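You operate a simulated robot arm through the tools that you are given. There is no shell and no other tool. Be economical: measure what you need, move in short steps, check, and stop when the job is done.

Carry out the task below with a simulated robot arm. There is one attempt and no reset: what you move stays moved.

Task
Set the guide shoe for the yellow carton, clamp it and push the carton under it.

Only the result counts: the job must be done as asked and must still hold three seconds after the hand-in. Knocking over, shifting, dropping, spilling or breaking anything else fails it.

Robot
A 7-joint arm with a two-finger parallel gripper on a trunk, on a base that drives. Base frame: it is fixed to the floor where the robot stands at the start and does not move with it; the origin is under the middle of the robot, x ahead of it, y to its left, z up; the surface under the hand at the start is at about z = 0.5. Readings come in m, degrees, newtons and seconds.
With the tool pointing down near the work surface it reaches from about 0.1 to 0.72 m from the robot's upright axis, wherever it stands. Its first joint turns from -166.0 to 166.0 degrees. Places, roughly: height clamp lever [0.8, 0, 1]; height knob [0.9, 0, 1.2]. Payload 3.43 kg.
The tool frame sits at the grasp point between the pads (the TCP): z along the fingers, y along the line on which they close. The tips reach 0.03 m beyond it. The gripper opens to 0.094 m. The fingers are 0.028 m wide and 0.01 m thick; the gripper's body (0.05 by 0.096 m) begins 0.055 m behind the TCP.
Orientation is that of the tool frame in the base frame, as [roll, pitch, yaw] about the fixed x, y, z axes, in that order (R = Rz(yaw) Ry(pitch) Rx(roll)). With the fingers straight down and closing along the base's y, the tool's x points along the base's -x, its y along +y and its z along -z.

Tools
- The arm moves only by the tool jog_arm. Its argument "deltas" is a list of rows, each a list of 7 numbers: the shift along the tool's x, y, z in cm, then the turn, a rotation vector about the tool's x, y, z in degrees, then the finger opening in cm, from 0 to 9.4. In form: [[x, y, z, wx, wy, wz, gripper], ...]. A call has 1 to 12 rows; each row is the pose to reach, as a shift and turn from the pose commanded when the call began, along the tool's axes at that moment. Rows are played at 5 a second. More than 0.05 m and 8.6 degrees between two rows, or a gripper value outside its range, and nothing of the call is played. Where a pose cannot be reached the arm comes as near as it can. A force on the tool above 40 N (or 10 N above the force at the start of the call, whichever is more), or a blocked arm, ends the call early, and 0.2 s more pass. Each finger travels about 0.045 m/s and halts on what it meets, pressing with about 37 N; the grip force reading is that of the motor and also rises with nothing between the fingers. The clock runs only during rows and for 0.2 s after the last one: add rows that repeat a pose to give the fingers time. It gives the time, the measured TCP pose, the force on the tool (base axes), the opening and the grip force at its end, in the units of the frame above (readings bear some noise), with the torque about the TCP (base axes, N m) and any sound that the robot's microphone picked up.
- Cameras (640 x 400 px; columns grow to the right, rows downward): "scene" is now at [0.4899, 0.1326, 1.4751]; the picture's right is [-0.80, -0.60, 0.00], its down [-0.44, 0.59, -0.67] and it looks along [0.40, -0.54, -0.74] (base axes); focal length 214 px, centre (320, 200). "wrist" rides on the gripper at [0.076, 0.014, -0.102] in the tool frame; the picture's right is [-0.18, 0.98, 0.00], its down [-0.75, -0.14, -0.64] and it looks along [-0.63, -0.12, 0.77] (tool axes); focal length 243 px, centre (320, 200). There is no depth. A picture from a camera that has moved, and an enlarged one, comes with that camera's place and axes in the base frame and with its lens.
- grab_frame(camera): a new picture of that camera. It takes no simulated time.
- slide_trunk(by): slides the trunk up (or, below 0, down) by that many m; the arm and the scene camera ride with it, the base frame stays. It gives what a move gives, with no picture.
- base_move(legs): drives the robot by 1 to 6 legs, each [ahead, left, turn to the left] in m, m and degrees, along the robot's own axes; the way and the turn of a leg run together, so that a leg with both is an arc; at most 1.5 m and 180 degrees a leg. The arm and the cameras ride along, it lands a little off, and it stops where it bumps. It gives what a move gives.
- pan_tilt(pan, tilt): turns the head with the scene camera to pan (to the left, within 103 degrees either way) and tilt (down, from -29 to 69), counted from straight ahead of the robot. It gives what a move gives.
- inspect(camera, box): a new picture of the part [left, top, right, bottom] of that camera's present view, enlarged. It takes no simulated time.
- finish_job(): hands the job in; it is judged then, once.

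Go step by step. Nothing tells you exact positions but the pictures and the camera data: compare them with the known pose of the tool, close in by small moves and look again before you grip or let go. The budget is 120 turns and 98 pictures, counting those below and the enlarged ones. Unless the task says otherwise, let go and move clear before handing in, and close with one line.

The tools are called by a JSON object that holds its "name" and its "arguments". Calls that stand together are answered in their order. jog_arm: Moves the arm, as the interface text tells. Its arguments: {"type":"object","properties":{"deltas":{"type":"array","items":{"type":"array","items":{"type":"number"}}}},"required":["deltas"]} The other tools are called the same way: slide_trunk (by) slides the trunk up or down; base_move (legs) drives the base; pan_tilt (pan, tilt) turns the head that bears the scene camera; grab_frame (camera) takes a picture; inspect (camera, box) takes an enlarged picture of a part of a camera's view; finish_job () hands the job in.

At the start:

```text
clock: 0.0
eef_pos: [0.6371, 0.1554, 1.3879]
ee_rot: [-180.0, 0.1, -180.0]
force: [-0.5, 0.0, 0.6]
moment: [0.0, -0.02, 0.02]
gripper_width: 0.0939
grasp_force: 0.0
trunk travel left (down, up): [-0.55, 0.06]
robot x, y, heading: [-0.0028, -0.0013, 0.2]
head pan, tilt: [-53.3, 47.7]
```

scene: 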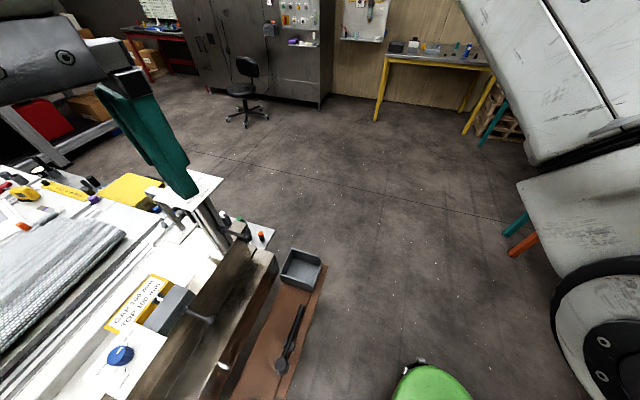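
wrist: 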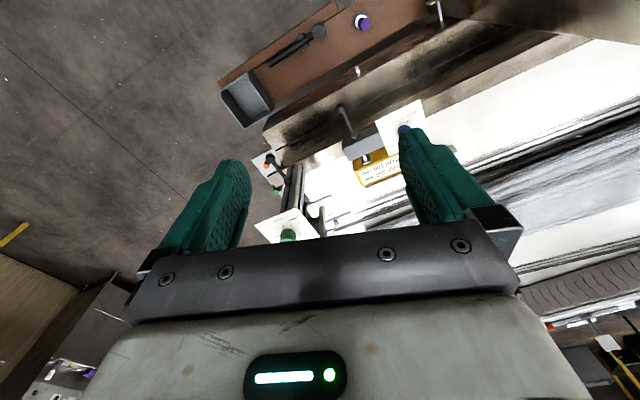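

The scene shows a bench with a clamp lever, a placard (gap/top) and a knob. I turn the head to look straight at the work area.

{"name": "pan_tilt", "arguments": {"pan": 0, "tilt": 50}}

{"name": "grab_frame", "arguments": {"camera": "scene"}}

```text
clock: 1.2
eef_pos: [0.6383, 0.1549, 1.3883]
ee_rot: [179.5, 0.1, 178.9]
force: [38.9, 74.2, -15.5]
moment: [-8.55, 2.79, -8.18]
gripper_width: 0.0941
grasp_force: 0.0
trunk travel left (down, up): [-0.55, 0.06]
robot x, y, heading: [-0.0004, 0.0011, 0.0]
head pan, tilt: [0.0, 50.0]
```

```text
95 pictures are left
camera scene: at [0.4953, 0.1376, 1.4744], right [-0.74, -0.67, 0.0], down [-0.5, 0.55, -0.67], along [0.45, -0.5, -0.74], focal length 214 px, centre (320, 200)
```

scene: 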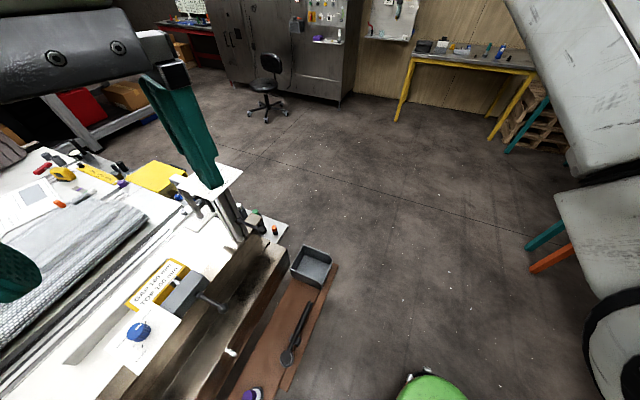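

The head seems to press against the hand (74 N), so I turn it back before moving the arm away.

{"name": "pan_tilt", "arguments": {"pan": -53.3, "tilt": 47.7}}

```text
clock: 2.4
eef_pos: [0.6361, 0.1551, 1.3898]
ee_rot: [-180.0, -0.1, -179.8]
force: [0.0, 0.1, -0.1]
moment: [0.0, -0.01, -0.02]
gripper_width: 0.0942
grasp_force: 0.0
trunk travel left (down, up): [-0.55, 0.06]
robot x, y, heading: [-0.0012, 0.0015, -0.2]
head pan, tilt: [-53.3, 47.7]
```

Clear again. I look closer at the parts in view before moving.

{"name": "inspect", "arguments": {"camera": "scene", "box": [60, 140, 340, 400]}}

{"name": "inspect", "arguments": {"camera": "wrist", "box": [200, 0, 640, 275]}}

{"name": "inspect", "arguments": {"camera": "scene", "box": [0, 60, 240, 240]}}

```text
1.54 times, centred on (200, 270) of scene
camera zoom: at [0.49, 0.1326, 1.475], right [-0.8, -0.6, 0.0], down [-0.44, 0.59, -0.67], along [0.4, -0.54, -0.74], focal length 330 px, centre (505, 92)
```

zoom: 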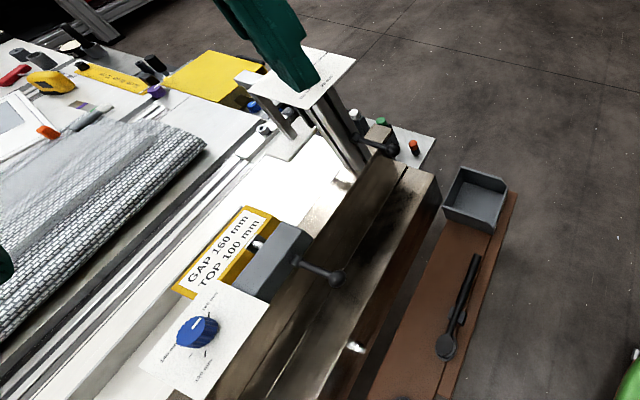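

```text
1.45 times, centred on (420, 138) of wrist
camera zoom: at [0.5606, 0.1683, 1.4909], right [0.18, 0.98, 0.0], down [0.76, -0.14, 0.64], along [0.63, -0.12, -0.77], focal length 353 px, centre (174, 291)
```

zoom: 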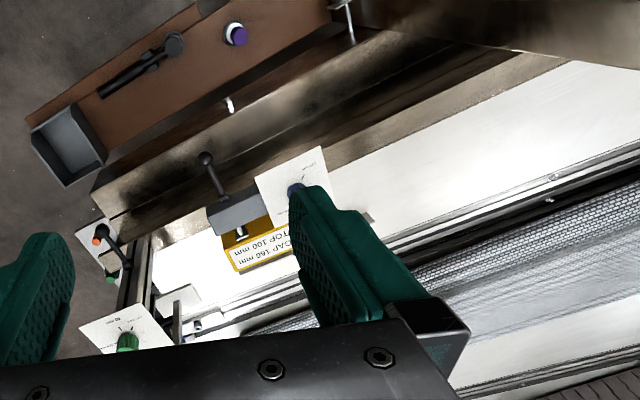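

```text
2.22 times, centred on (120, 150) of scene
camera zoom: at [0.49, 0.1326, 1.475], right [-0.8, -0.6, 0.0], down [-0.44, 0.59, -0.67], along [0.4, -0.54, -0.74], focal length 477 px, centre (764, 311)
```

zoom: 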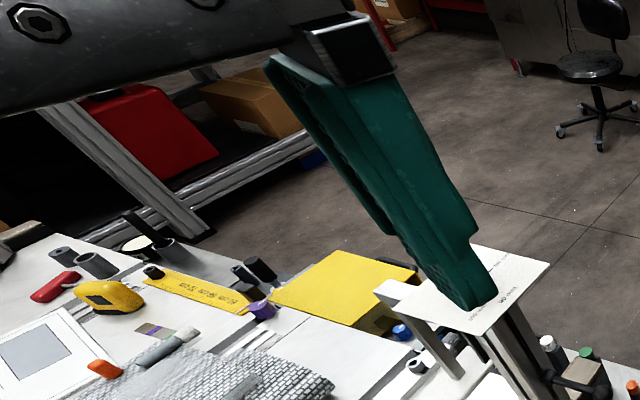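

A post with a plate and green knob at top is the height axis; a blue knob and lever sit in front next to a "GAP 160 / TOP 100" sign, and the yellow carton lies behind. I move the hand left and slightly ahead to free the view.

{"name": "jog_arm", "arguments": {"deltas": [[-2, 0, 0, 0, 0, 0, 9.4], [-4, 2, 0, 0, 0, 0, 9.4], [-5, 6, 0, 0, 0, 0, 9.4], [-5, 10, 0, 0, 0, 0, 9.4], [-5, 14, 0, 0, 0, 0, 9.4], [-5, 18, 0, 0, 0, 0, 9.4], [-5, 22, 0, 0, 0, 0, 9.4]]}}

{"name": "grab_frame", "arguments": {"camera": "scene"}}

{"name": "grab_frame", "arguments": {"camera": "wrist"}}

```text
clock: 4.0
eef_pos: [0.6876, 0.3737, 1.3904]
ee_rot: [-180.0, 0.0, 180.0]
force: [-0.5, -1.1, -0.2]
moment: [0.02, 0.01, -0.01]
gripper_width: 0.0939
grasp_force: 0.1
trunk travel left (down, up): [-0.55, 0.06]
robot x, y, heading: [-0.0028, -0.0009, 0.2]
head pan, tilt: [-53.3, 47.7]
```

```text
91 pictures are left
camera scene: at [0.49, 0.1324, 1.475], right [-0.8, -0.6, 0.0], down [-0.44, 0.59, -0.67], along [0.4, -0.54, -0.74], focal length 214 px, centre (320, 200)
```

scene: 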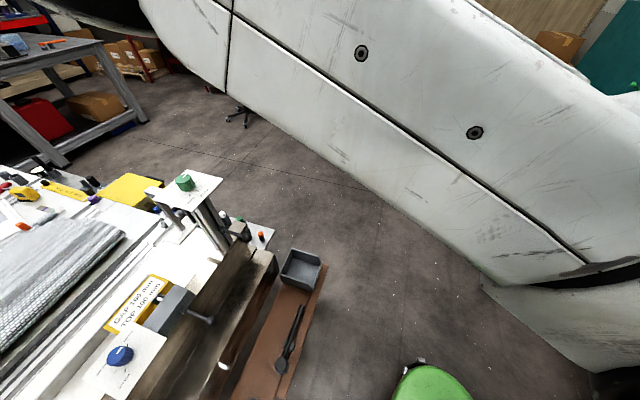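

```text
90 pictures are left
camera wrist: at [0.6127, 0.3893, 1.4916], right [0.18, 0.98, 0.0], down [0.75, -0.14, 0.64], along [0.63, -0.12, -0.77], focal length 243 px, centre (320, 200)
```

wrist: 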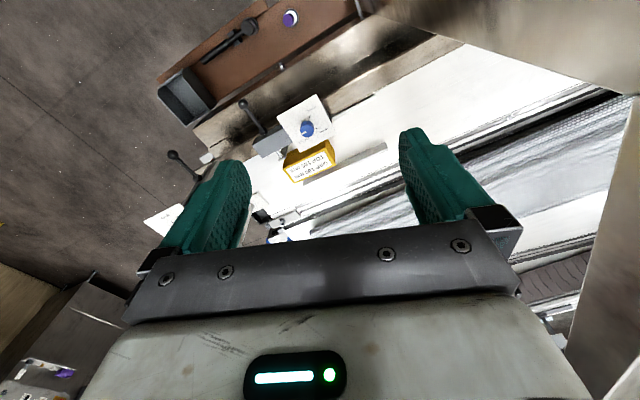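

The view is free now. I enlarge the carton/post area, the knob and sign area, and the left end of the table.

{"name": "inspect", "arguments": {"camera": "scene", "box": [80, 150, 280, 275]}}

{"name": "inspect", "arguments": {"camera": "scene", "box": [60, 260, 260, 400]}}

{"name": "inspect", "arguments": {"camera": "scene", "box": [0, 150, 130, 240]}}

```text
3.20 times, centred on (180, 212) of scene
camera zoom: at [0.49, 0.1324, 1.475], right [-0.8, -0.6, 0.0], down [-0.44, 0.59, -0.67], along [0.4, -0.54, -0.74], focal length 686 px, centre (768, 160)
```

zoom: 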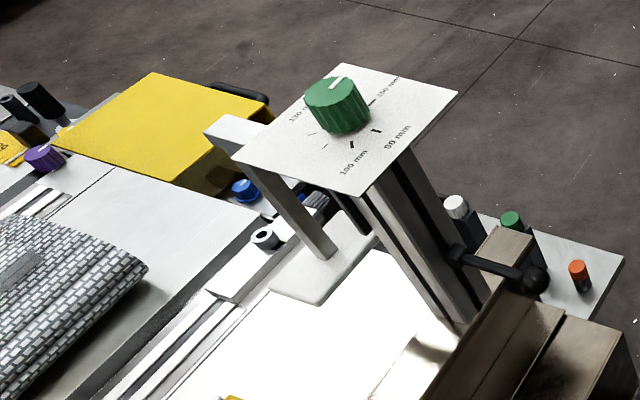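

```text
2.86 times, centred on (160, 330) of scene
camera zoom: at [0.49, 0.1324, 1.475], right [-0.8, -0.6, 0.0], down [-0.44, 0.59, -0.67], along [0.4, -0.54, -0.74], focal length 613 px, centre (777, -171)
```

zoom: 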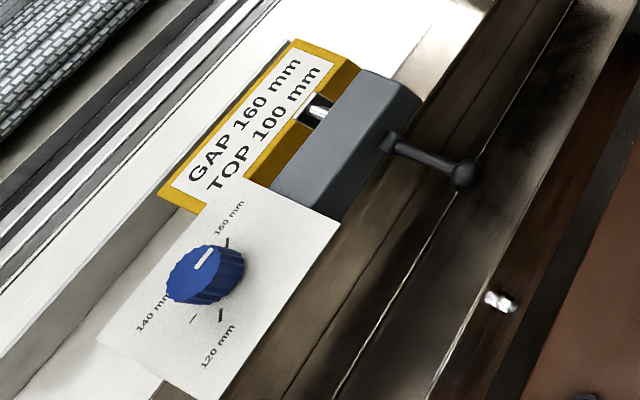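

```text
4.44 times, centred on (65, 195) of scene
camera zoom: at [0.49, 0.1324, 1.475], right [-0.8, -0.6, 0.0], down [-0.44, 0.59, -0.67], along [0.4, -0.54, -0.74], focal length 953 px, centre (1453, 222)
```

zoom: 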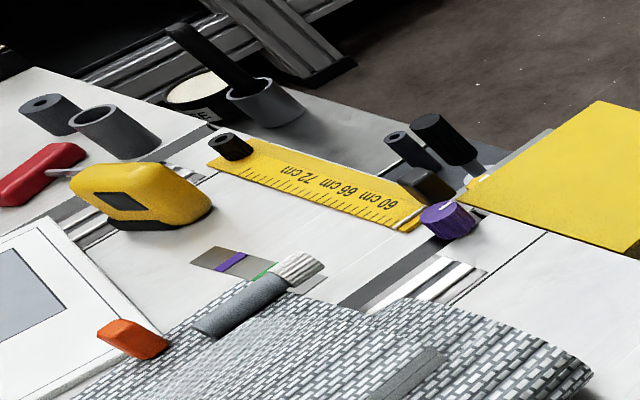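

The yellow-framed card reads GAP 160 / TOP 100, so blue knob sets gap and green knob the height. I try a bit more head pan to see the carton, watching the force.

{"name": "pan_tilt", "arguments": {"pan": -25, "tilt": 45}}

{"name": "grab_frame", "arguments": {"camera": "scene"}}

```text
clock: 5.0
eef_pos: [0.6884, 0.3742, 1.3895]
ee_rot: [-180.0, 0.1, -179.9]
force: [0.3, 0.2, -0.5]
moment: [0.02, 0.05, 0.0]
gripper_width: 0.094
grasp_force: 0.1
trunk travel left (down, up): [-0.55, 0.06]
robot x, y, heading: [-0.0023, -0.0047, 0.3]
head pan, tilt: [-25.0, 45.0]
```

```text
86 pictures are left
camera scene: at [0.5164, 0.1617, 1.4788], right [-0.42, -0.91, 0.0], down [-0.64, 0.3, -0.71], along [0.64, -0.3, -0.71], focal length 214 px, centre (320, 200)
```

scene: 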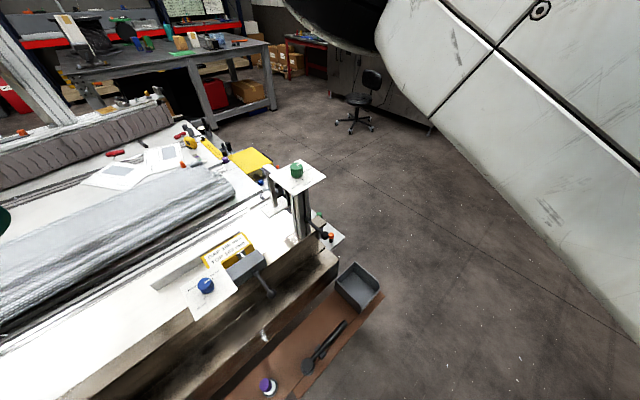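

I look further left for the whole bench.

{"name": "pan_tilt", "arguments": {"pan": 5, "tilt": 40}}

{"name": "grab_frame", "arguments": {"camera": "scene"}}

```text
clock: 5.9
eef_pos: [0.6882, 0.3747, 1.3895]
ee_rot: [-180.0, 0.1, -180.0]
force: [-0.2, 0.2, 0.2]
moment: [0.0, 0.03, -0.01]
gripper_width: 0.094
grasp_force: 0.1
trunk travel left (down, up): [-0.55, 0.06]
robot x, y, heading: [-0.0006, 0.0007, -0.1]
head pan, tilt: [5.0, 40.0]
```

```text
85 pictures are left
camera scene: at [0.5274, 0.2035, 1.486], right [0.09, -1.0, 0.0], down [-0.64, -0.06, -0.77], along [0.76, 0.07, -0.64], focal length 214 px, centre (320, 200)
```

scene: 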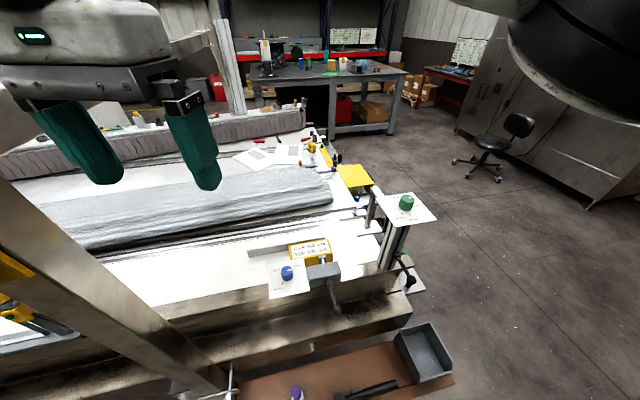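

I enlarge the carton, post and knob areas from this view.

{"name": "inspect", "arguments": {"camera": "scene", "box": [300, 150, 460, 300]}}

{"name": "inspect", "arguments": {"camera": "scene", "box": [240, 220, 360, 320]}}

{"name": "inspect", "arguments": {"camera": "scene", "box": [0, 220, 240, 400]}}

```text
2.67 times, centred on (380, 225) of scene
camera zoom: at [0.5274, 0.2035, 1.486], right [0.09, -1.0, 0.0], down [-0.64, -0.06, -0.77], along [0.76, 0.07, -0.64], focal length 572 px, centre (160, 133)
```

zoom: 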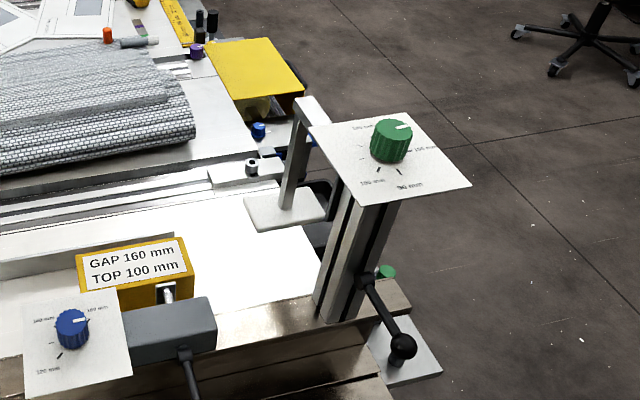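

```text
4.00 times, centred on (300, 270) of scene
camera zoom: at [0.5274, 0.2035, 1.486], right [0.09, -1.0, 0.0], down [-0.64, -0.06, -0.77], along [0.76, 0.07, -0.64], focal length 858 px, centre (400, -80)
```

zoom: 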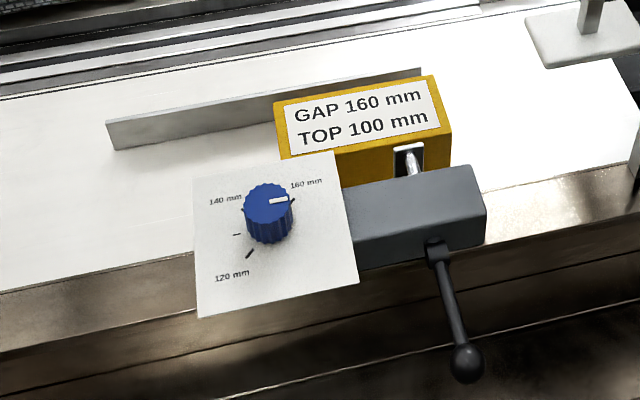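

```text
2.22 times, centred on (120, 310) of scene
camera zoom: at [0.5274, 0.2035, 1.486], right [0.09, -1.0, 0.0], down [-0.64, -0.06, -0.77], along [0.76, 0.07, -0.64], focal length 477 px, centre (764, -44)
```

zoom: 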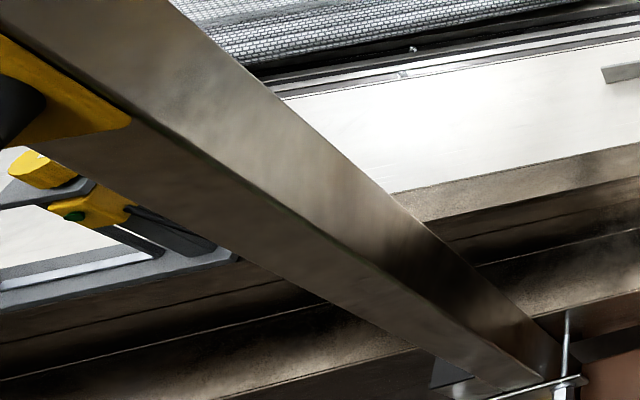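

The labelled yellow box sits on the lane between the gap unit and the gray fence, so it may be the carton; the shoe foot hangs at the right end. I look at it through the wrist camera.

{"name": "inspect", "arguments": {"camera": "wrist", "box": [220, 80, 400, 200]}}

```text
3.33 times, centred on (310, 140) of wrist
camera zoom: at [0.6125, 0.389, 1.4916], right [0.18, 0.98, 0.0], down [0.75, -0.14, 0.64], along [0.63, -0.12, -0.77], focal length 809 px, centre (353, 400)
```

zoom: 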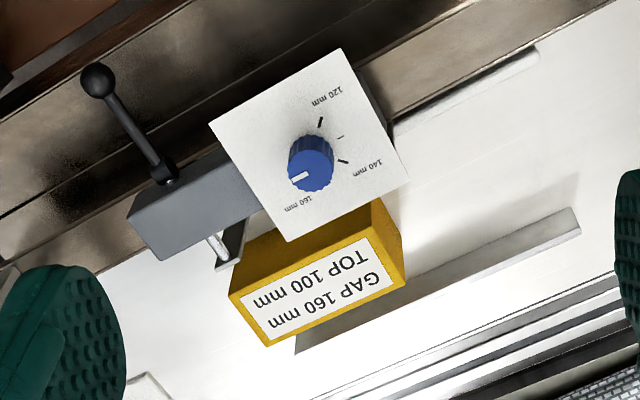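

The distant yellow sheet triangulates to about (1.8, 0.1, 0.66), off the bench; the labelled box at about (1.0, 0.28, top 0.84) is the carton on the lane. I bring the wrist camera closer for precise views.

{"name": "jog_arm", "arguments": {"deltas": [[-1, -1, 4, 0, 0, 0, 9.4], [-2, -2, 8, 0, 0, 0, 9.4], [-3, -3, 12, 0, 0, 0, 9.4], [-4, -4, 16, 0, 0, 0, 9.4], [-5, -4.5, 20, 0, 0, 0, 9.4]]}}

{"name": "grab_frame", "arguments": {"camera": "wrist"}}

{"name": "grab_frame", "arguments": {"camera": "scene"}}

```text
clock: 7.1
eef_pos: [0.7371, 0.3291, 1.1895]
ee_rot: [179.9, 0.0, 180.0]
force: [0.1, 0.5, 1.7]
moment: [-0.02, 0.0, 0.01]
gripper_width: 0.0935
grasp_force: 0.1
trunk travel left (down, up): [-0.55, 0.06]
robot x, y, heading: [-0.0009, -0.0051, 0.0]
head pan, tilt: [5.0, 40.0]
```

```text
80 pictures are left
camera wrist: at [0.6625, 0.3441, 1.291], right [0.18, 0.98, 0.0], down [0.75, -0.14, 0.64], along [0.63, -0.12, -0.77], focal length 243 px, centre (320, 200)
```

wrist: 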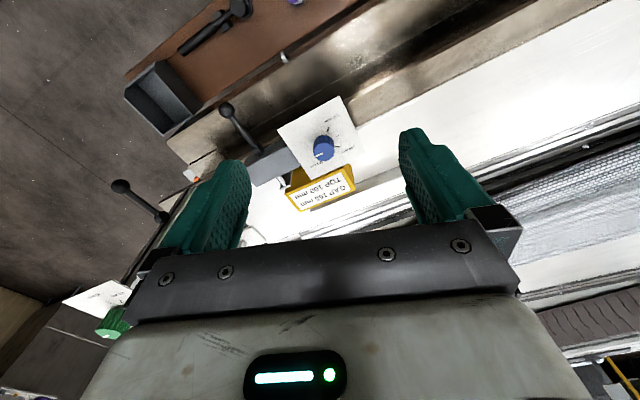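

```text
79 pictures are left
camera scene: at [0.5274, 0.2035, 1.4861], right [0.09, -1.0, 0.0], down [-0.64, -0.06, -0.77], along [0.76, 0.07, -0.64], focal length 214 px, centre (320, 200)
```

scene: 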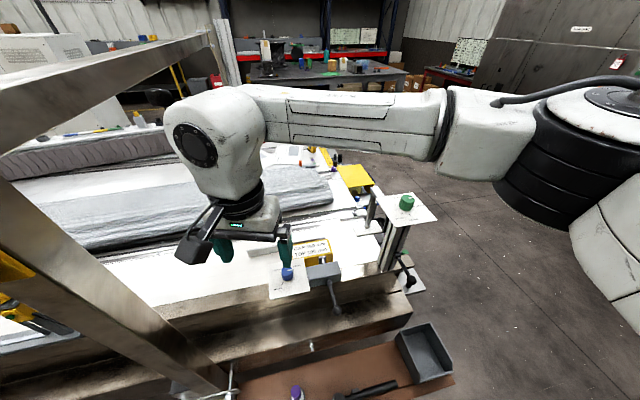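

Enlargement seems to render true detail, so I zoom hard onto both dials from the scene camera.

{"name": "inspect", "arguments": {"camera": "scene", "box": [376, 186, 440, 226]}}

{"name": "inspect", "arguments": {"camera": "wrist", "box": [270, 90, 366, 150]}}

{"name": "inspect", "arguments": {"camera": "scene", "box": [340, 190, 436, 300]}}

{"name": "inspect", "arguments": {"camera": "wrist", "box": [160, 130, 400, 280]}}

```text
10.00 times, centred on (408, 206) of scene
camera zoom: at [0.5274, 0.2035, 1.4861], right [0.09, -1.0, 0.0], down [-0.64, -0.06, -0.77], along [0.76, 0.07, -0.64], focal length 2145 px, centre (-560, 140)
```

zoom: 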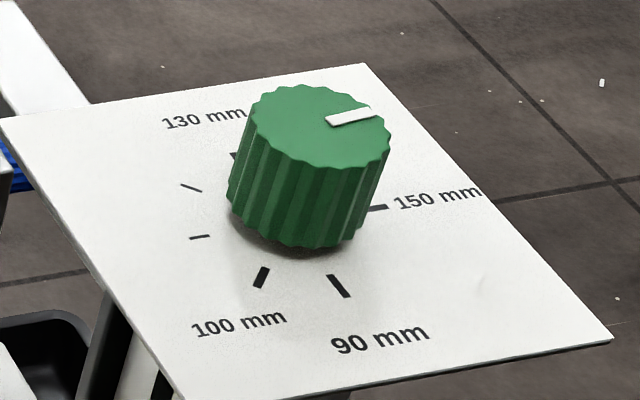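

```text
6.67 times, centred on (318, 120) of wrist
camera zoom: at [0.6625, 0.3441, 1.291], right [0.18, 0.98, 0.0], down [0.75, -0.14, 0.64], along [0.63, -0.12, -0.77], focal length 1618 px, centre (333, 733)
```

zoom: 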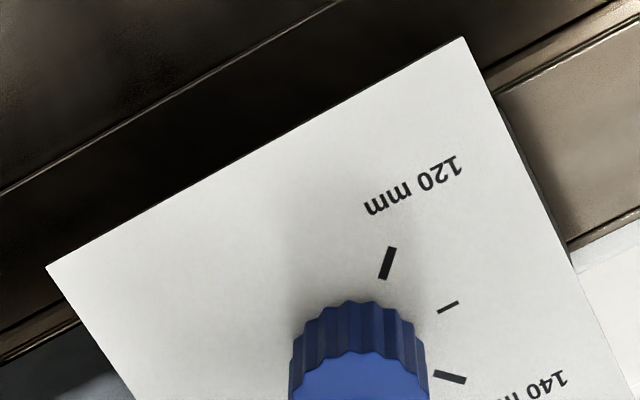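

```text
3.64 times, centred on (388, 245) of scene
camera zoom: at [0.5274, 0.2035, 1.4861], right [0.09, -1.0, 0.0], down [-0.64, -0.06, -0.77], along [0.76, 0.07, -0.64], focal length 780 px, centre (73, 36)
```

zoom: 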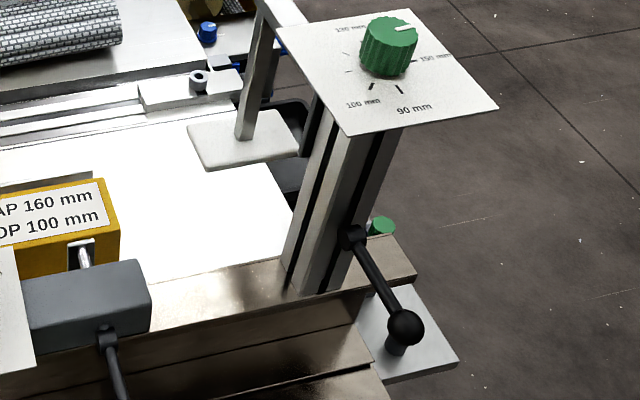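

```text
2.67 times, centred on (280, 205) of wrist
camera zoom: at [0.6625, 0.3441, 1.291], right [0.18, 0.98, 0.0], down [0.75, -0.14, 0.64], along [0.63, -0.12, -0.77], focal length 647 px, centre (427, 187)
```

zoom: 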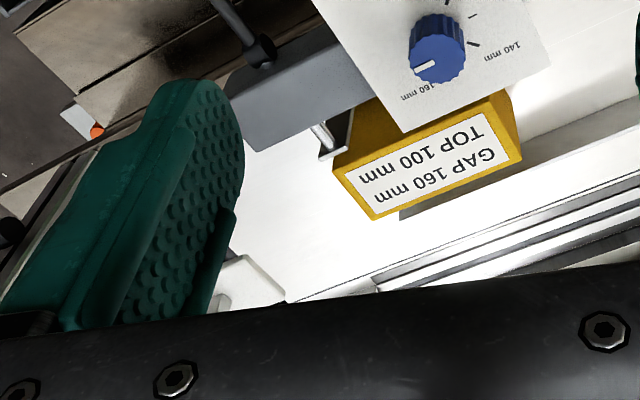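

The height knob points near 150 and must go to 100 (counter-clockwise seen from above, about 250°). The knob top triangulates to about (0.932, 0.031, 1.163), 33 mm wide; I move above it.

{"name": "jog_arm", "arguments": {"deltas": [[0, 0, -4, 0, 0, 0, 7], [0, 0, -8, 0, 0, 0, 7], [-3, -3.5, -9, 0, 0, 0, 7], [-6, -7, -9, 0, 0, 0, 7], [-8.5, -10.5, -9, 0, 0, 0, 7], [-11, -14, -9, 0, 0, 0, 7], [-13, -17.5, -9, 0, 0, 0, 7], [-15, -21, -9, 0, 0, 0, 7], [-17, -24.5, -9, 0, 0, 0, 7], [-19.5, -28, -9, 0, 0, 0, 7], [-19.5, -29.8, -9, 0, 0, 0, 7]]}}

{"name": "grab_frame", "arguments": {"camera": "scene"}}

{"name": "grab_frame", "arguments": {"camera": "wrist"}}

```text
clock: 9.5
eef_pos: [0.9322, 0.0304, 1.2783]
ee_rot: [179.9, 0.1, -180.0]
force: [-0.2, -0.4, -0.4]
moment: [-0.01, -0.01, -0.03]
gripper_width: 0.07
grasp_force: 0.1
trunk travel left (down, up): [-0.55, 0.06]
robot x, y, heading: [-0.0014, -0.0028, -0.0]
head pan, tilt: [5.0, 40.0]
```

```text
74 pictures are left
camera scene: at [0.5275, 0.2035, 1.486], right [0.09, -1.0, 0.0], down [-0.64, -0.06, -0.77], along [0.76, 0.07, -0.64], focal length 214 px, centre (320, 200)
```

scene: 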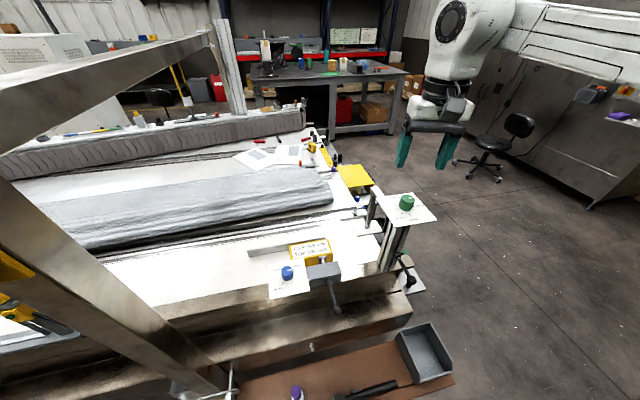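

```text
73 pictures are left
camera wrist: at [0.8575, 0.0451, 1.38], right [0.18, 0.98, 0.0], down [0.75, -0.14, 0.64], along [0.63, -0.12, -0.77], focal length 243 px, centre (320, 200)
```

wrist: 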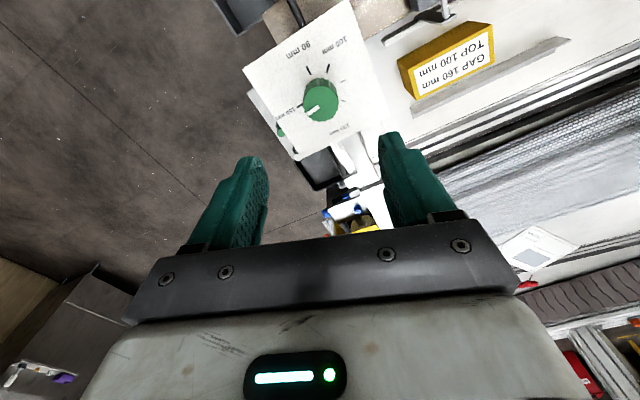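

The hand is above the knob. I zoom in on it with the wrist camera to refine.

{"name": "inspect", "arguments": {"camera": "wrist", "box": [240, 20, 400, 120]}}

{"name": "inspect", "arguments": {"camera": "wrist", "box": [380, 0, 600, 140]}}

{"name": "inspect", "arguments": {"camera": "scene", "box": [260, 255, 320, 295]}}

```text
4.00 times, centred on (320, 70) of wrist
camera zoom: at [0.8575, 0.0451, 1.38], right [0.18, 0.98, 0.0], down [0.75, -0.14, 0.64], along [0.63, -0.12, -0.77], focal length 970 px, centre (320, 720)
```

zoom: 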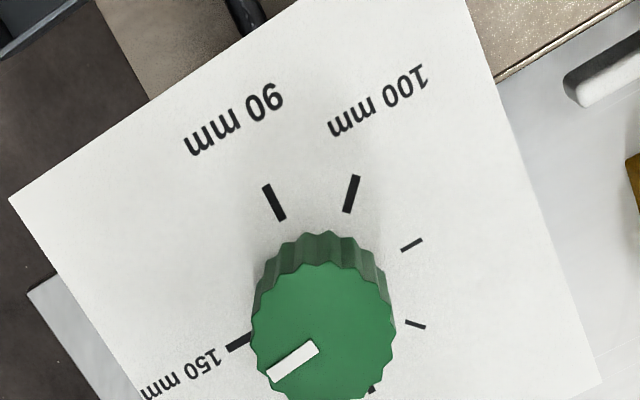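

```text
2.86 times, centred on (490, 70) of wrist
camera zoom: at [0.8575, 0.0451, 1.38], right [0.18, 0.98, 0.0], down [0.75, -0.14, 0.64], along [0.63, -0.12, -0.77], focal length 693 px, centre (-166, 571)
```

zoom: 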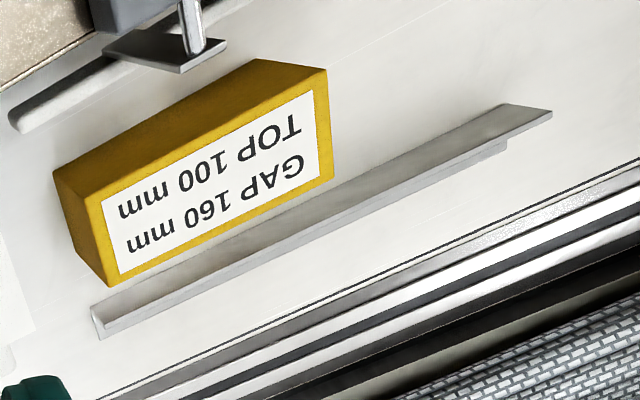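

```text
10.00 times, centred on (290, 275) of scene
camera zoom: at [0.5275, 0.2035, 1.486], right [0.09, -1.0, 0.0], down [-0.64, -0.06, -0.77], along [0.76, 0.07, -0.64], focal length 2145 px, centre (620, -550)
```

zoom: 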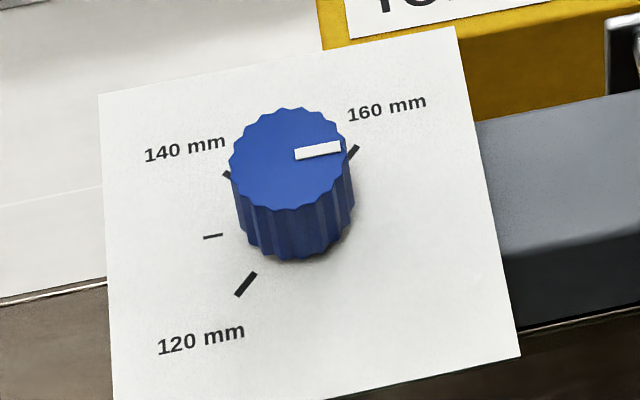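

The gap pointer reads past 160 (about 168), so the gap needs setting too; height first. I descend around the green knob while pre-turning clockwise to have travel for the counter-clockwise turn.

{"name": "jog_arm", "arguments": {"deltas": [[0.1, 0, 1, 0, 0, 8, 7], [0.2, 0.1, 2, 0, 0, 16, 7], [0.2, 0.1, 3, 0, 0, 24, 7], [0.2, 0.1, 4, 0, 0, 32, 7], [0.2, 0.1, 5, 0, 0, 40, 7], [0.2, 0.1, 6, 0, 0, 48, 7], [0.2, 0.1, 7, 0, 0, 56, 7], [0.2, 0.1, 8, 0, 0, 64, 7], [0.2, 0.1, 9, 0, 0, 72, 7], [0.2, 0.1, 10.4, 0, 0, 80, 7], [0.2, 0.1, 10.4, 0, 0, 80, 7]]}}

{"name": "inspect", "arguments": {"camera": "scene", "box": [350, 160, 450, 235]}}

```text
clock: 11.9
eef_pos: [0.9301, 0.0325, 1.1752]
ee_rot: [179.9, -0.1, 100.0]
force: [0.2, -0.6, -0.5]
moment: [0.0, 0.02, -0.01]
gripper_width: 0.0698
grasp_force: 0.1
trunk travel left (down, up): [-0.55, 0.06]
robot x, y, heading: [0.0012, -0.0012, 0.0]
head pan, tilt: [5.0, 40.0]
```

```text
5.33 times, centred on (400, 198) of scene
camera zoom: at [0.5275, 0.2034, 1.486], right [0.09, -1.0, 0.0], down [-0.64, -0.06, -0.77], along [0.76, 0.07, -0.64], focal length 1144 px, centre (-107, 213)
```

zoom: 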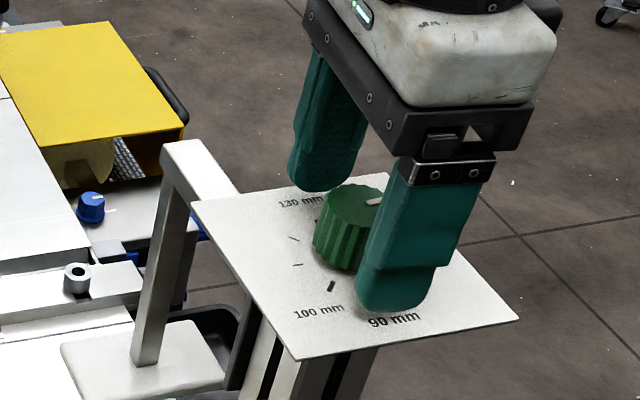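

Fingers straddle the knob just above the plate. I close and turn counter-clockwise about 75°.

{"name": "jog_arm", "arguments": {"deltas": [[0, 0, 0, 0, 0, 0, 2.5], [0, 0, 0, 0, 0, 0, 2.5], [0, 0, 0, 0, 0, 0, 2.5], [0, 0, 0, 0, 0, 0, 2.5], [0, 0, 0, 0, 0, -5, 2.5], [0, 0, 0, 0, 0, -10, 2.5], [0, 0, 0, 0, 0, -15, 2.5], [0, 0, 0, 0, 0, -20, 2.5]]}}

{"name": "inspect", "arguments": {"camera": "scene", "box": [350, 160, 450, 235]}}

```text
clock: 13.7
eef_pos: [0.9283, 0.0312, 1.1748]
ee_rot: [-179.9, -0.1, 120.0]
force: [-18.4, -5.5, 1.7]
moment: [-0.11, 0.38, -0.01]
gripper_width: 0.0353
grasp_force: 8.9
trunk travel left (down, up): [-0.55, 0.06]
robot x, y, heading: [0.0023, -0.0031, 0.3]
head pan, tilt: [5.0, 40.0]
```

```text
5.33 times, centred on (400, 198) of scene
camera zoom: at [0.5267, 0.2029, 1.4865], right [0.09, -1.0, 0.0], down [-0.64, -0.06, -0.77], along [0.76, 0.07, -0.64], focal length 1144 px, centre (-107, 213)
```

zoom: 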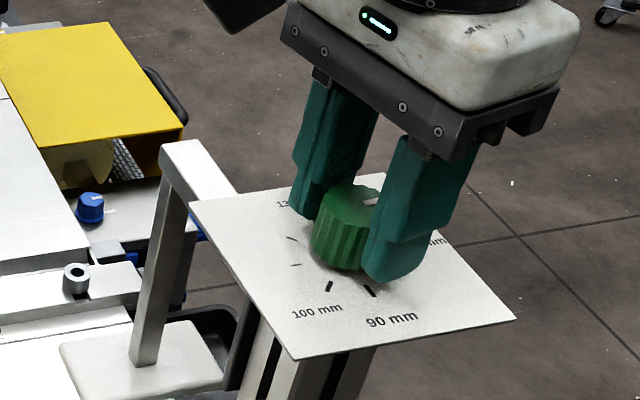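

The grip holds with a small side force; I recentre 2 mm toward -x and continue turning.

{"name": "jog_arm", "arguments": {"deltas": [[0.1, -0.17, 0, 0, 0, -6, 2.5], [0.1, -0.17, 0, 0, 0, -13, 2.5], [0.1, -0.17, 0, 0, 0, -20, 2.5], [0.1, -0.17, 0, 0, 0, -27, 2.5], [0.1, -0.17, 0, 0, 0, -34, 2.5], [0.1, -0.17, 0, 0, 0, -41, 2.5], [0.1, -0.17, 0, 0, 0, -48, 2.5], [0.1, -0.17, 0, 0, 0, -55, 2.5], [0.1, -0.17, 0, 0, 0, -62, 2.5]]}}

{"name": "inspect", "arguments": {"camera": "scene", "box": [350, 160, 450, 235]}}

```text
clock: 15.7
eef_pos: [0.9281, 0.0325, 1.174]
ee_rot: [-179.9, 0.1, -177.8]
force: [0.3, -5.5, 2.9]
moment: [-0.66, 0.12, -0.17]
gripper_width: 0.031
grasp_force: 44.4
trunk travel left (down, up): [-0.55, 0.06]
robot x, y, heading: [-0.0002, -0.0022, -0.1]
head pan, tilt: [5.0, 40.0]
```

```text
5.33 times, centred on (400, 198) of scene
camera zoom: at [0.5274, 0.2033, 1.4862], right [0.09, -1.0, 0.0], down [-0.64, -0.06, -0.77], along [0.76, 0.07, -0.64], focal length 1144 px, centre (-107, 213)
```

zoom: 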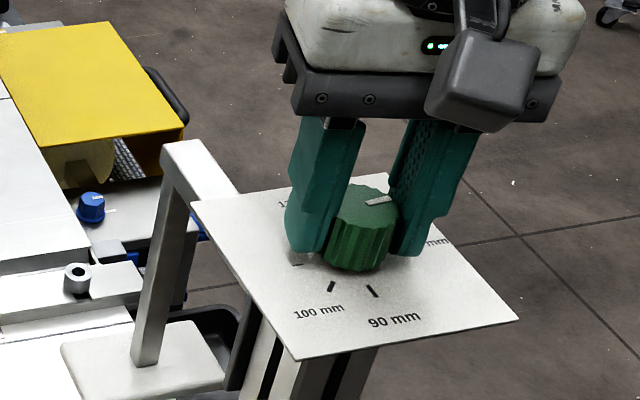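

The pointer has barely moved, as the grip only firmed up late. I turn on with the firm grip to see whether it follows.

{"name": "jog_arm", "arguments": {"deltas": [[0, 0, 0, 0, 0, -7, 2], [0, 0, 0, 0, 0, -14, 2], [0, 0, 0, 0, 0, -21, 2], [0, 0, 0, 0, 0, -28, 2], [0, 0, 0, 0, 0, -35, 2]]}}

{"name": "inspect", "arguments": {"camera": "scene", "box": [350, 160, 450, 235]}}

```text
clock: 16.9
eef_pos: [0.9275, 0.0336, 1.1741]
ee_rot: [180.0, 0.0, -156.8]
force: [1.3, 0.3, -0.5]
moment: [-0.54, -0.18, 0.23]
gripper_width: 0.0313
grasp_force: 44.3
out of reach, approached as far as the arm can: row 4, 5
trunk travel left (down, up): [-0.55, 0.06]
robot x, y, heading: [-0.0017, -0.0022, -0.2]
head pan, tilt: [5.0, 40.0]
```

```text
5.33 times, centred on (400, 198) of scene
camera zoom: at [0.5275, 0.2036, 1.486], right [0.09, -1.0, 0.0], down [-0.64, -0.06, -0.77], along [0.76, 0.07, -0.64], focal length 1144 px, centre (-107, 213)
```

zoom: 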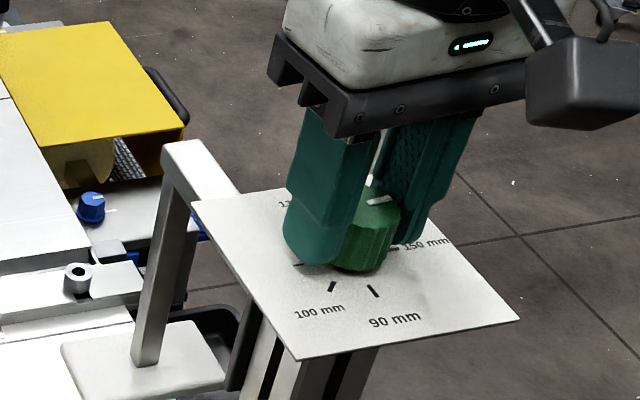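

The knob does not follow, so the height clamp is likely tight. I let go, rise, and look closely at the lever.

{"name": "jog_arm", "arguments": {"deltas": [[0, 0, 0, 0, 0, 0, 7], [0, 0, 0, 0, 0, 0, 7], [0, 0, 0, 0, 0, 0, 7], [0, 0, -4, 0, 0, 0, 7], [0, 0, -8, 0, 0, 0, 7], [0, 0, -12, 0, 0, 0, 7], [4, 0, -14, 0, 0, 5, 7], [8, 0, -14, 0, 0, 10, 7], [12, 0, -14, 0, 0, 15, 7], [16, 0, -14, 0, 0, 20, 7]]}}

{"name": "inspect", "arguments": {"camera": "scene", "box": [376, 240, 440, 300]}}

{"name": "grab_frame", "arguments": {"camera": "wrist"}}

{"name": "inspect", "arguments": {"camera": "scene", "box": [290, 250, 354, 320]}}

```text
clock: 19.1
eef_pos: [0.7804, -0.0284, 1.315]
ee_rot: [180.0, 0.0, -177.1]
force: [0.7, 0.3, 0.1]
moment: [-0.01, 0.0, 0.01]
gripper_width: 0.07
grasp_force: 0.0
trunk travel left (down, up): [-0.55, 0.06]
robot x, y, heading: [0.002, -0.0028, -0.2]
head pan, tilt: [5.0, 40.0]
```

```text
6.67 times, centred on (408, 270) of scene
camera zoom: at [0.5273, 0.2036, 1.4861], right [0.09, -1.0, 0.0], down [-0.64, -0.06, -0.77], along [0.76, 0.07, -0.64], focal length 1430 px, centre (-267, -267)
```

zoom: 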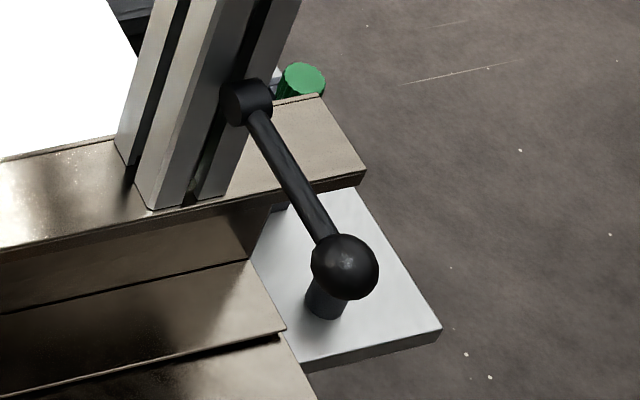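

```text
64 pictures are left
camera wrist: at [0.7039, -0.0179, 1.4173], right [0.13, 0.99, 0.0], down [0.76, -0.1, 0.64], along [0.64, -0.09, -0.77], focal length 243 px, centre (320, 200)
```

wrist: 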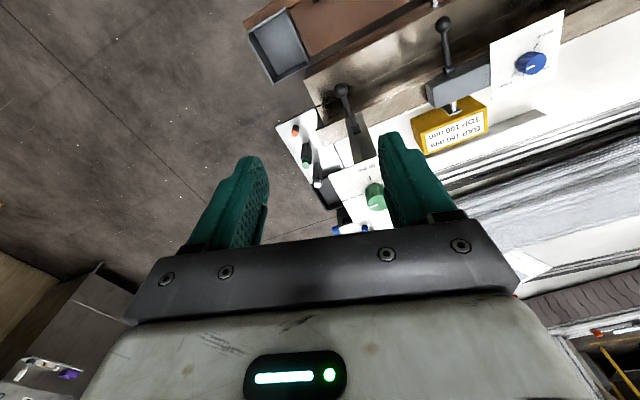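

```text
5.71 times, centred on (322, 285) of scene
camera zoom: at [0.5273, 0.2036, 1.4861], right [0.09, -1.0, 0.0], down [-0.64, -0.06, -0.77], along [0.76, 0.07, -0.64], focal length 1226 px, centre (309, -286)
```

zoom: 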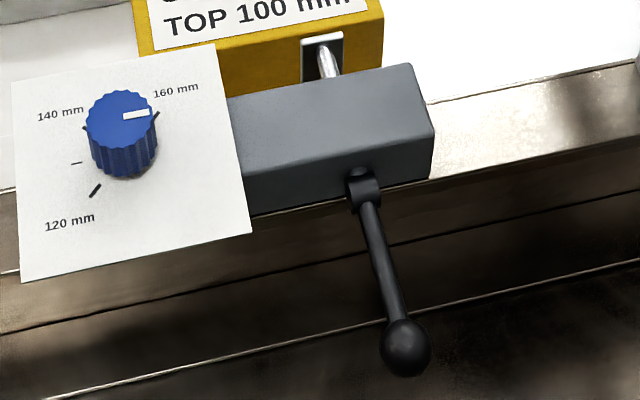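

Both levers stand straight out from their units, horizontal (height hub about (0.903, 0.021, 0.985), ball about (0.827, 0, 0.99)). I zoom on both hubs to find the hinge axes.

{"name": "inspect", "arguments": {"camera": "scene", "box": [390, 246, 422, 266]}}

{"name": "inspect", "arguments": {"camera": "wrist", "box": [310, 70, 380, 150]}}

{"name": "inspect", "arguments": {"camera": "wrist", "box": [410, 0, 510, 90]}}

```text
16.00 times, centred on (406, 256) of scene
camera zoom: at [0.5273, 0.2036, 1.4861], right [0.09, -1.0, 0.0], down [-0.64, -0.06, -0.77], along [0.76, 0.07, -0.64], focal length 3432 px, centre (-1056, -696)
```

zoom: 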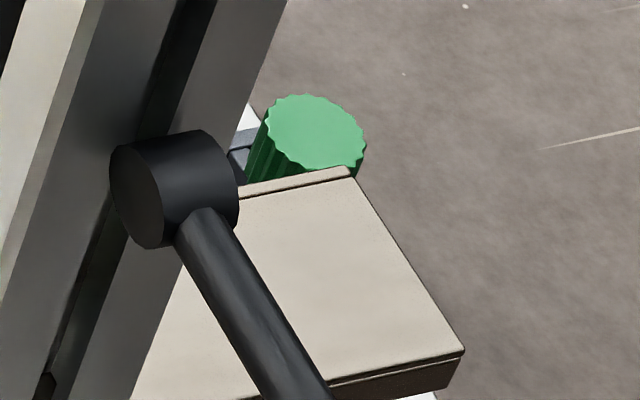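

```text
5.00 times, centred on (345, 110) of wrist
camera zoom: at [0.7039, -0.0179, 1.4173], right [0.13, 0.99, 0.0], down [0.76, -0.1, 0.64], along [0.64, -0.09, -0.77], focal length 1213 px, centre (195, 650)
```

zoom: 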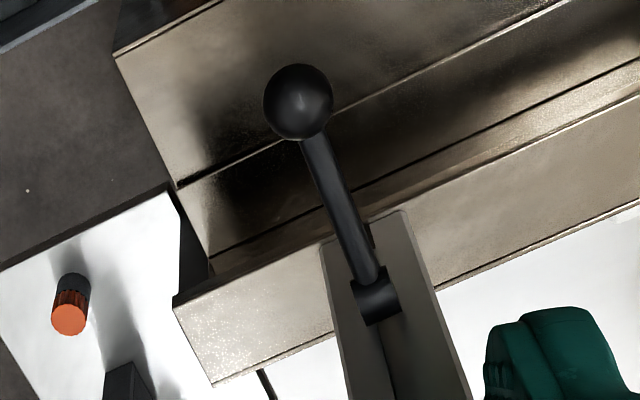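

```text
4.44 times, centred on (460, 45) of wrist
camera zoom: at [0.7039, -0.0179, 1.4173], right [0.13, 0.99, 0.0], down [0.76, -0.1, 0.64], along [0.64, -0.09, -0.77], focal length 1078 px, centre (-302, 889)
```

zoom: 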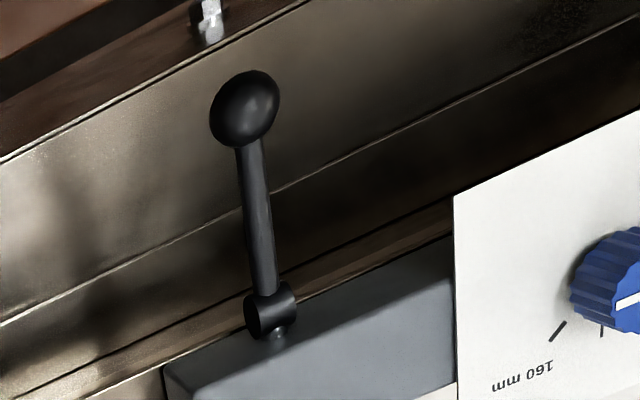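

The hinge axes run along the lane, so levers swing in the vertical plane. I go down over the height lever's ball, with the fingers closing along the lane direction.

{"name": "jog_arm", "arguments": {"deltas": [[-1, 0.5, 4, 0, 0, -3, 6], [-2, 1, 8, 0, 0, -6, 6], [-3, 1.5, 12, 0, 0, -9, 6], [-4, 2, 16, 0, 0, -12, 6], [-4.84, 2.57, 20, 0, 0, -12.8, 6], [-4.84, 2.57, 24.5, 0, 0, -12.8, 6]]}}

{"name": "inspect", "arguments": {"camera": "scene", "box": [350, 210, 450, 310]}}

{"name": "grab_frame", "arguments": {"camera": "wrist"}}

```text
clock: 20.5
eef_pos: [0.8284, -0.0024, 1.0682]
ee_rot: [-180.0, 0.0, -164.1]
force: [0.4, -0.5, 0.0]
moment: [0.0, 0.04, -0.02]
gripper_width: 0.0602
grasp_force: 0.0
trunk travel left (down, up): [-0.55, 0.06]
robot x, y, heading: [-0.0008, -0.0009, 0.1]
head pan, tilt: [5.0, 40.0]
```

```text
4.00 times, centred on (400, 260) of scene
camera zoom: at [0.5274, 0.2034, 1.4861], right [0.09, -1.0, 0.0], down [-0.64, -0.06, -0.77], along [0.76, 0.07, -0.64], focal length 858 px, centre (0, -40)
```

zoom: 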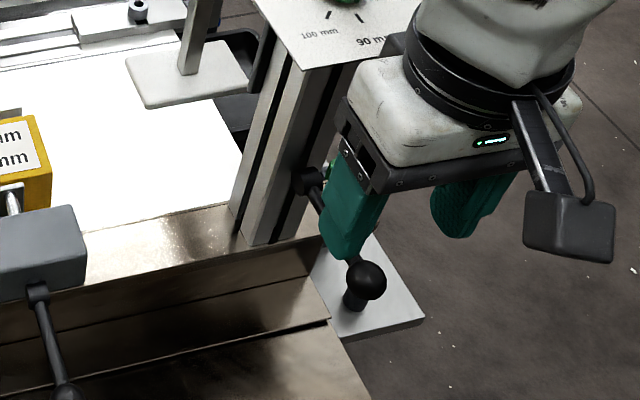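

```text
58 pictures are left
camera wrist: at [0.7523, -0.0084, 1.1699], right [-0.09, 1.0, 0.0], down [0.76, 0.07, 0.64], along [0.64, 0.06, -0.77], focal length 243 px, centre (320, 200)
```

wrist: 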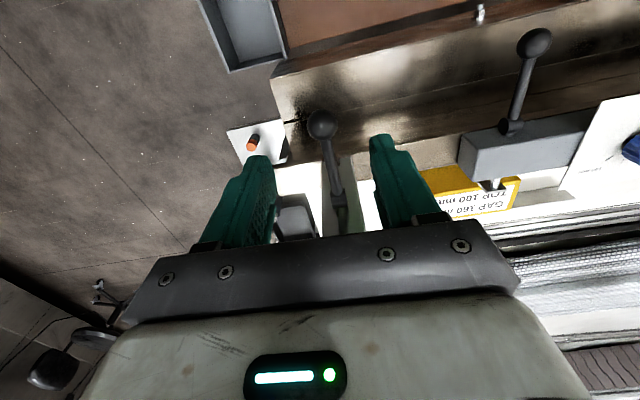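

The ball sits right between the fingers. I descend to its centre and close.

{"name": "jog_arm", "arguments": {"deltas": [[0, 0, 4, 0, 0, 0, 6], [0, 0, 7.8, 0, 0, 0, 6], [0, 0, 7.8, 0, 0, 0, 1.5], [0, 0, 7.8, 0, 0, 0, 1.5], [0, 0, 7.8, 0, 0, 0, 1.5], [0, 0, 7.8, 0, 0, 0, 1.5]]}}

{"name": "inspect", "arguments": {"camera": "scene", "box": [350, 210, 450, 310]}}

```text
clock: 21.9
eef_pos: [0.8297, 0.0007, 0.9897]
ee_rot: [179.7, -0.1, -164.0]
force: [-4.0, 14.1, -4.7]
moment: [-0.06, 0.3, -0.01]
gripper_width: 0.0222
grasp_force: 44.1
trunk travel left (down, up): [-0.55, 0.06]
robot x, y, heading: [0.0009, -0.0003, 0.1]
head pan, tilt: [5.0, 40.0]
```

```text
4.00 times, centred on (400, 260) of scene
camera zoom: at [0.5272, 0.2046, 1.4859], right [0.09, -1.0, 0.0], down [-0.64, -0.06, -0.77], along [0.76, 0.07, -0.64], focal length 858 px, centre (0, -40)
```

zoom: 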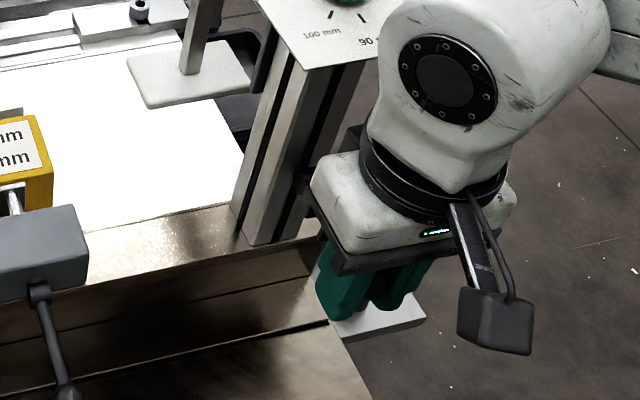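

The ball is held. I test gently whether it wants to move up.

{"name": "jog_arm", "arguments": {"deltas": [[0, 0, -0.7, 0, 0, 0, 1.5], [0, 0, -1.4, 0, 0, 0, 1.5], [-0.2, 0, -2.1, 0, 0, 0, 1.5]]}}

```text
clock: 22.7
eef_pos: [0.8293, 0.0001, 1.0108]
ee_rot: [179.9, -0.2, -164.0]
force: [-8.2, 24.1, -16.7]
moment: [-0.27, 1.13, -0.01]
gripper_width: 0.0227
grasp_force: 44.7
trunk travel left (down, up): [-0.55, 0.06]
robot x, y, heading: [-0.0001, 0.0024, -0.2]
head pan, tilt: [5.0, 40.0]
```

It moved with moderate resistance; I recentre sideways and continue up a little.

{"name": "jog_arm", "arguments": {"deltas": [[-0.1, 0.2, -0.5, 0, 0, 0, 1.5], [-0.3, 0.2, -1.0, 0, 0, 0, 1.5], [-0.5, 0.2, -1.5, 0, 0, 0, 1.5]]}}

{"name": "inspect", "arguments": {"camera": "scene", "box": [350, 210, 450, 310]}}

{"name": "inspect", "arguments": {"camera": "wrist", "box": [250, 100, 410, 250]}}

```text
clock: 23.5
eef_pos: [0.8333, 0.0013, 1.0261]
ee_rot: [-180.0, -0.1, -164.3]
force: [-12.0, 15.8, -15.4]
moment: [-0.19, 1.19, -0.03]
gripper_width: 0.022
grasp_force: 44.8
trunk travel left (down, up): [-0.55, 0.06]
robot x, y, heading: [0.0016, 0.0009, 0.1]
head pan, tilt: [5.0, 40.0]
```

```text
4.00 times, centred on (400, 260) of scene
camera zoom: at [0.5275, 0.2038, 1.4859], right [0.09, -1.0, 0.0], down [-0.64, -0.06, -0.77], along [0.76, 0.07, -0.64], focal length 858 px, centre (0, -40)
```

zoom: 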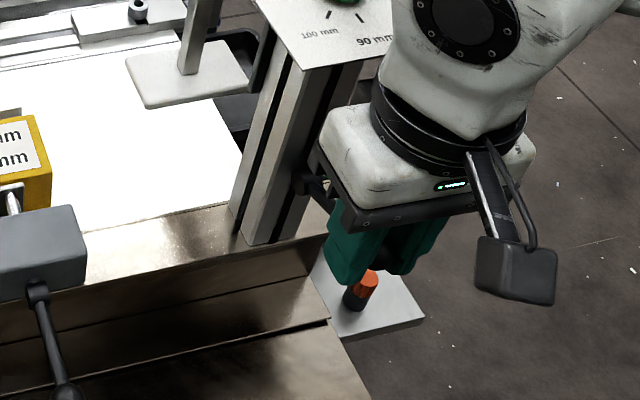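

```text
2.67 times, centred on (330, 175) of wrist
camera zoom: at [0.7566, -0.0047, 1.128], right [-0.09, 1.0, 0.0], down [0.76, 0.07, 0.64], along [0.64, 0.06, -0.77], focal length 647 px, centre (293, 267)
```

zoom: 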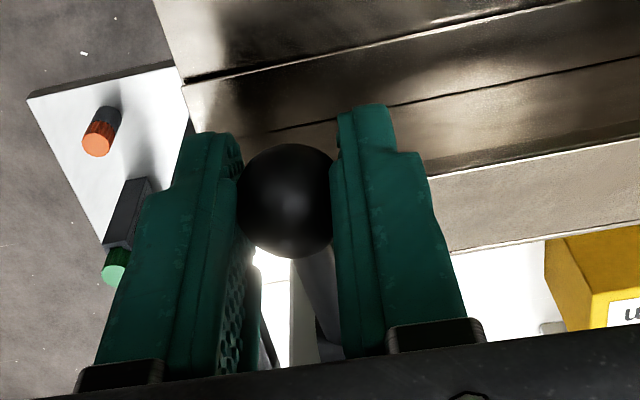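

The ball rides up with the fingers (lever now about 27° up). I continue along the arc while leaning the hand back so it stays clear of the dial plate.

{"name": "jog_arm", "arguments": {"deltas": [[-0.1, 0.0, -0.2, 0, -8, 0, 1.5], [-0.3, 0.0, -0.6, 0, -16, 0, 1.5], [-0.6, 0.0, -1.1, 0, -24, 0, 1.5], [-0.95, 0.0, -1.5, 0, -32, 0, 1.5], [-1.5, 0, -2.1, 0, -40, 0, 1.5], [-2.1, 0, -2.6, 0, -45, 0, 1.5], [-2.9, 0, -3.15, 0, -50, 0, 1.5], [-3.7, 0, -3.56, 0, -50, 0, 1.5]]}}

{"name": "grab_frame", "arguments": {"camera": "scene"}}

```text
clock: 25.3
eef_pos: [0.8696, 0.012, 1.0625]
ee_rot: [180.0, 50.2, -164.3]
force: [-0.8, 0.3, -0.1]
moment: [0.02, -0.02, 0.0]
gripper_width: 0.0149
grasp_force: 0.0
trunk travel left (down, up): [-0.55, 0.06]
robot x, y, heading: [-0.002, 0.0012, 0.0]
head pan, tilt: [5.0, 40.0]
```

```text
54 pictures are left
camera scene: at [0.5274, 0.2033, 1.4861], right [0.09, -1.0, 0.0], down [-0.64, -0.06, -0.77], along [0.76, 0.07, -0.64], focal length 214 px, centre (320, 200)
```

scene: 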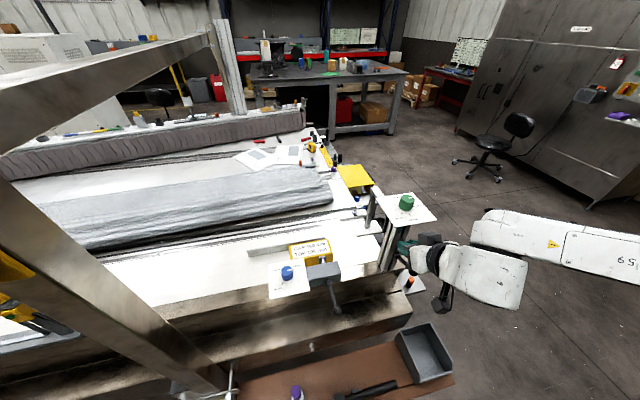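

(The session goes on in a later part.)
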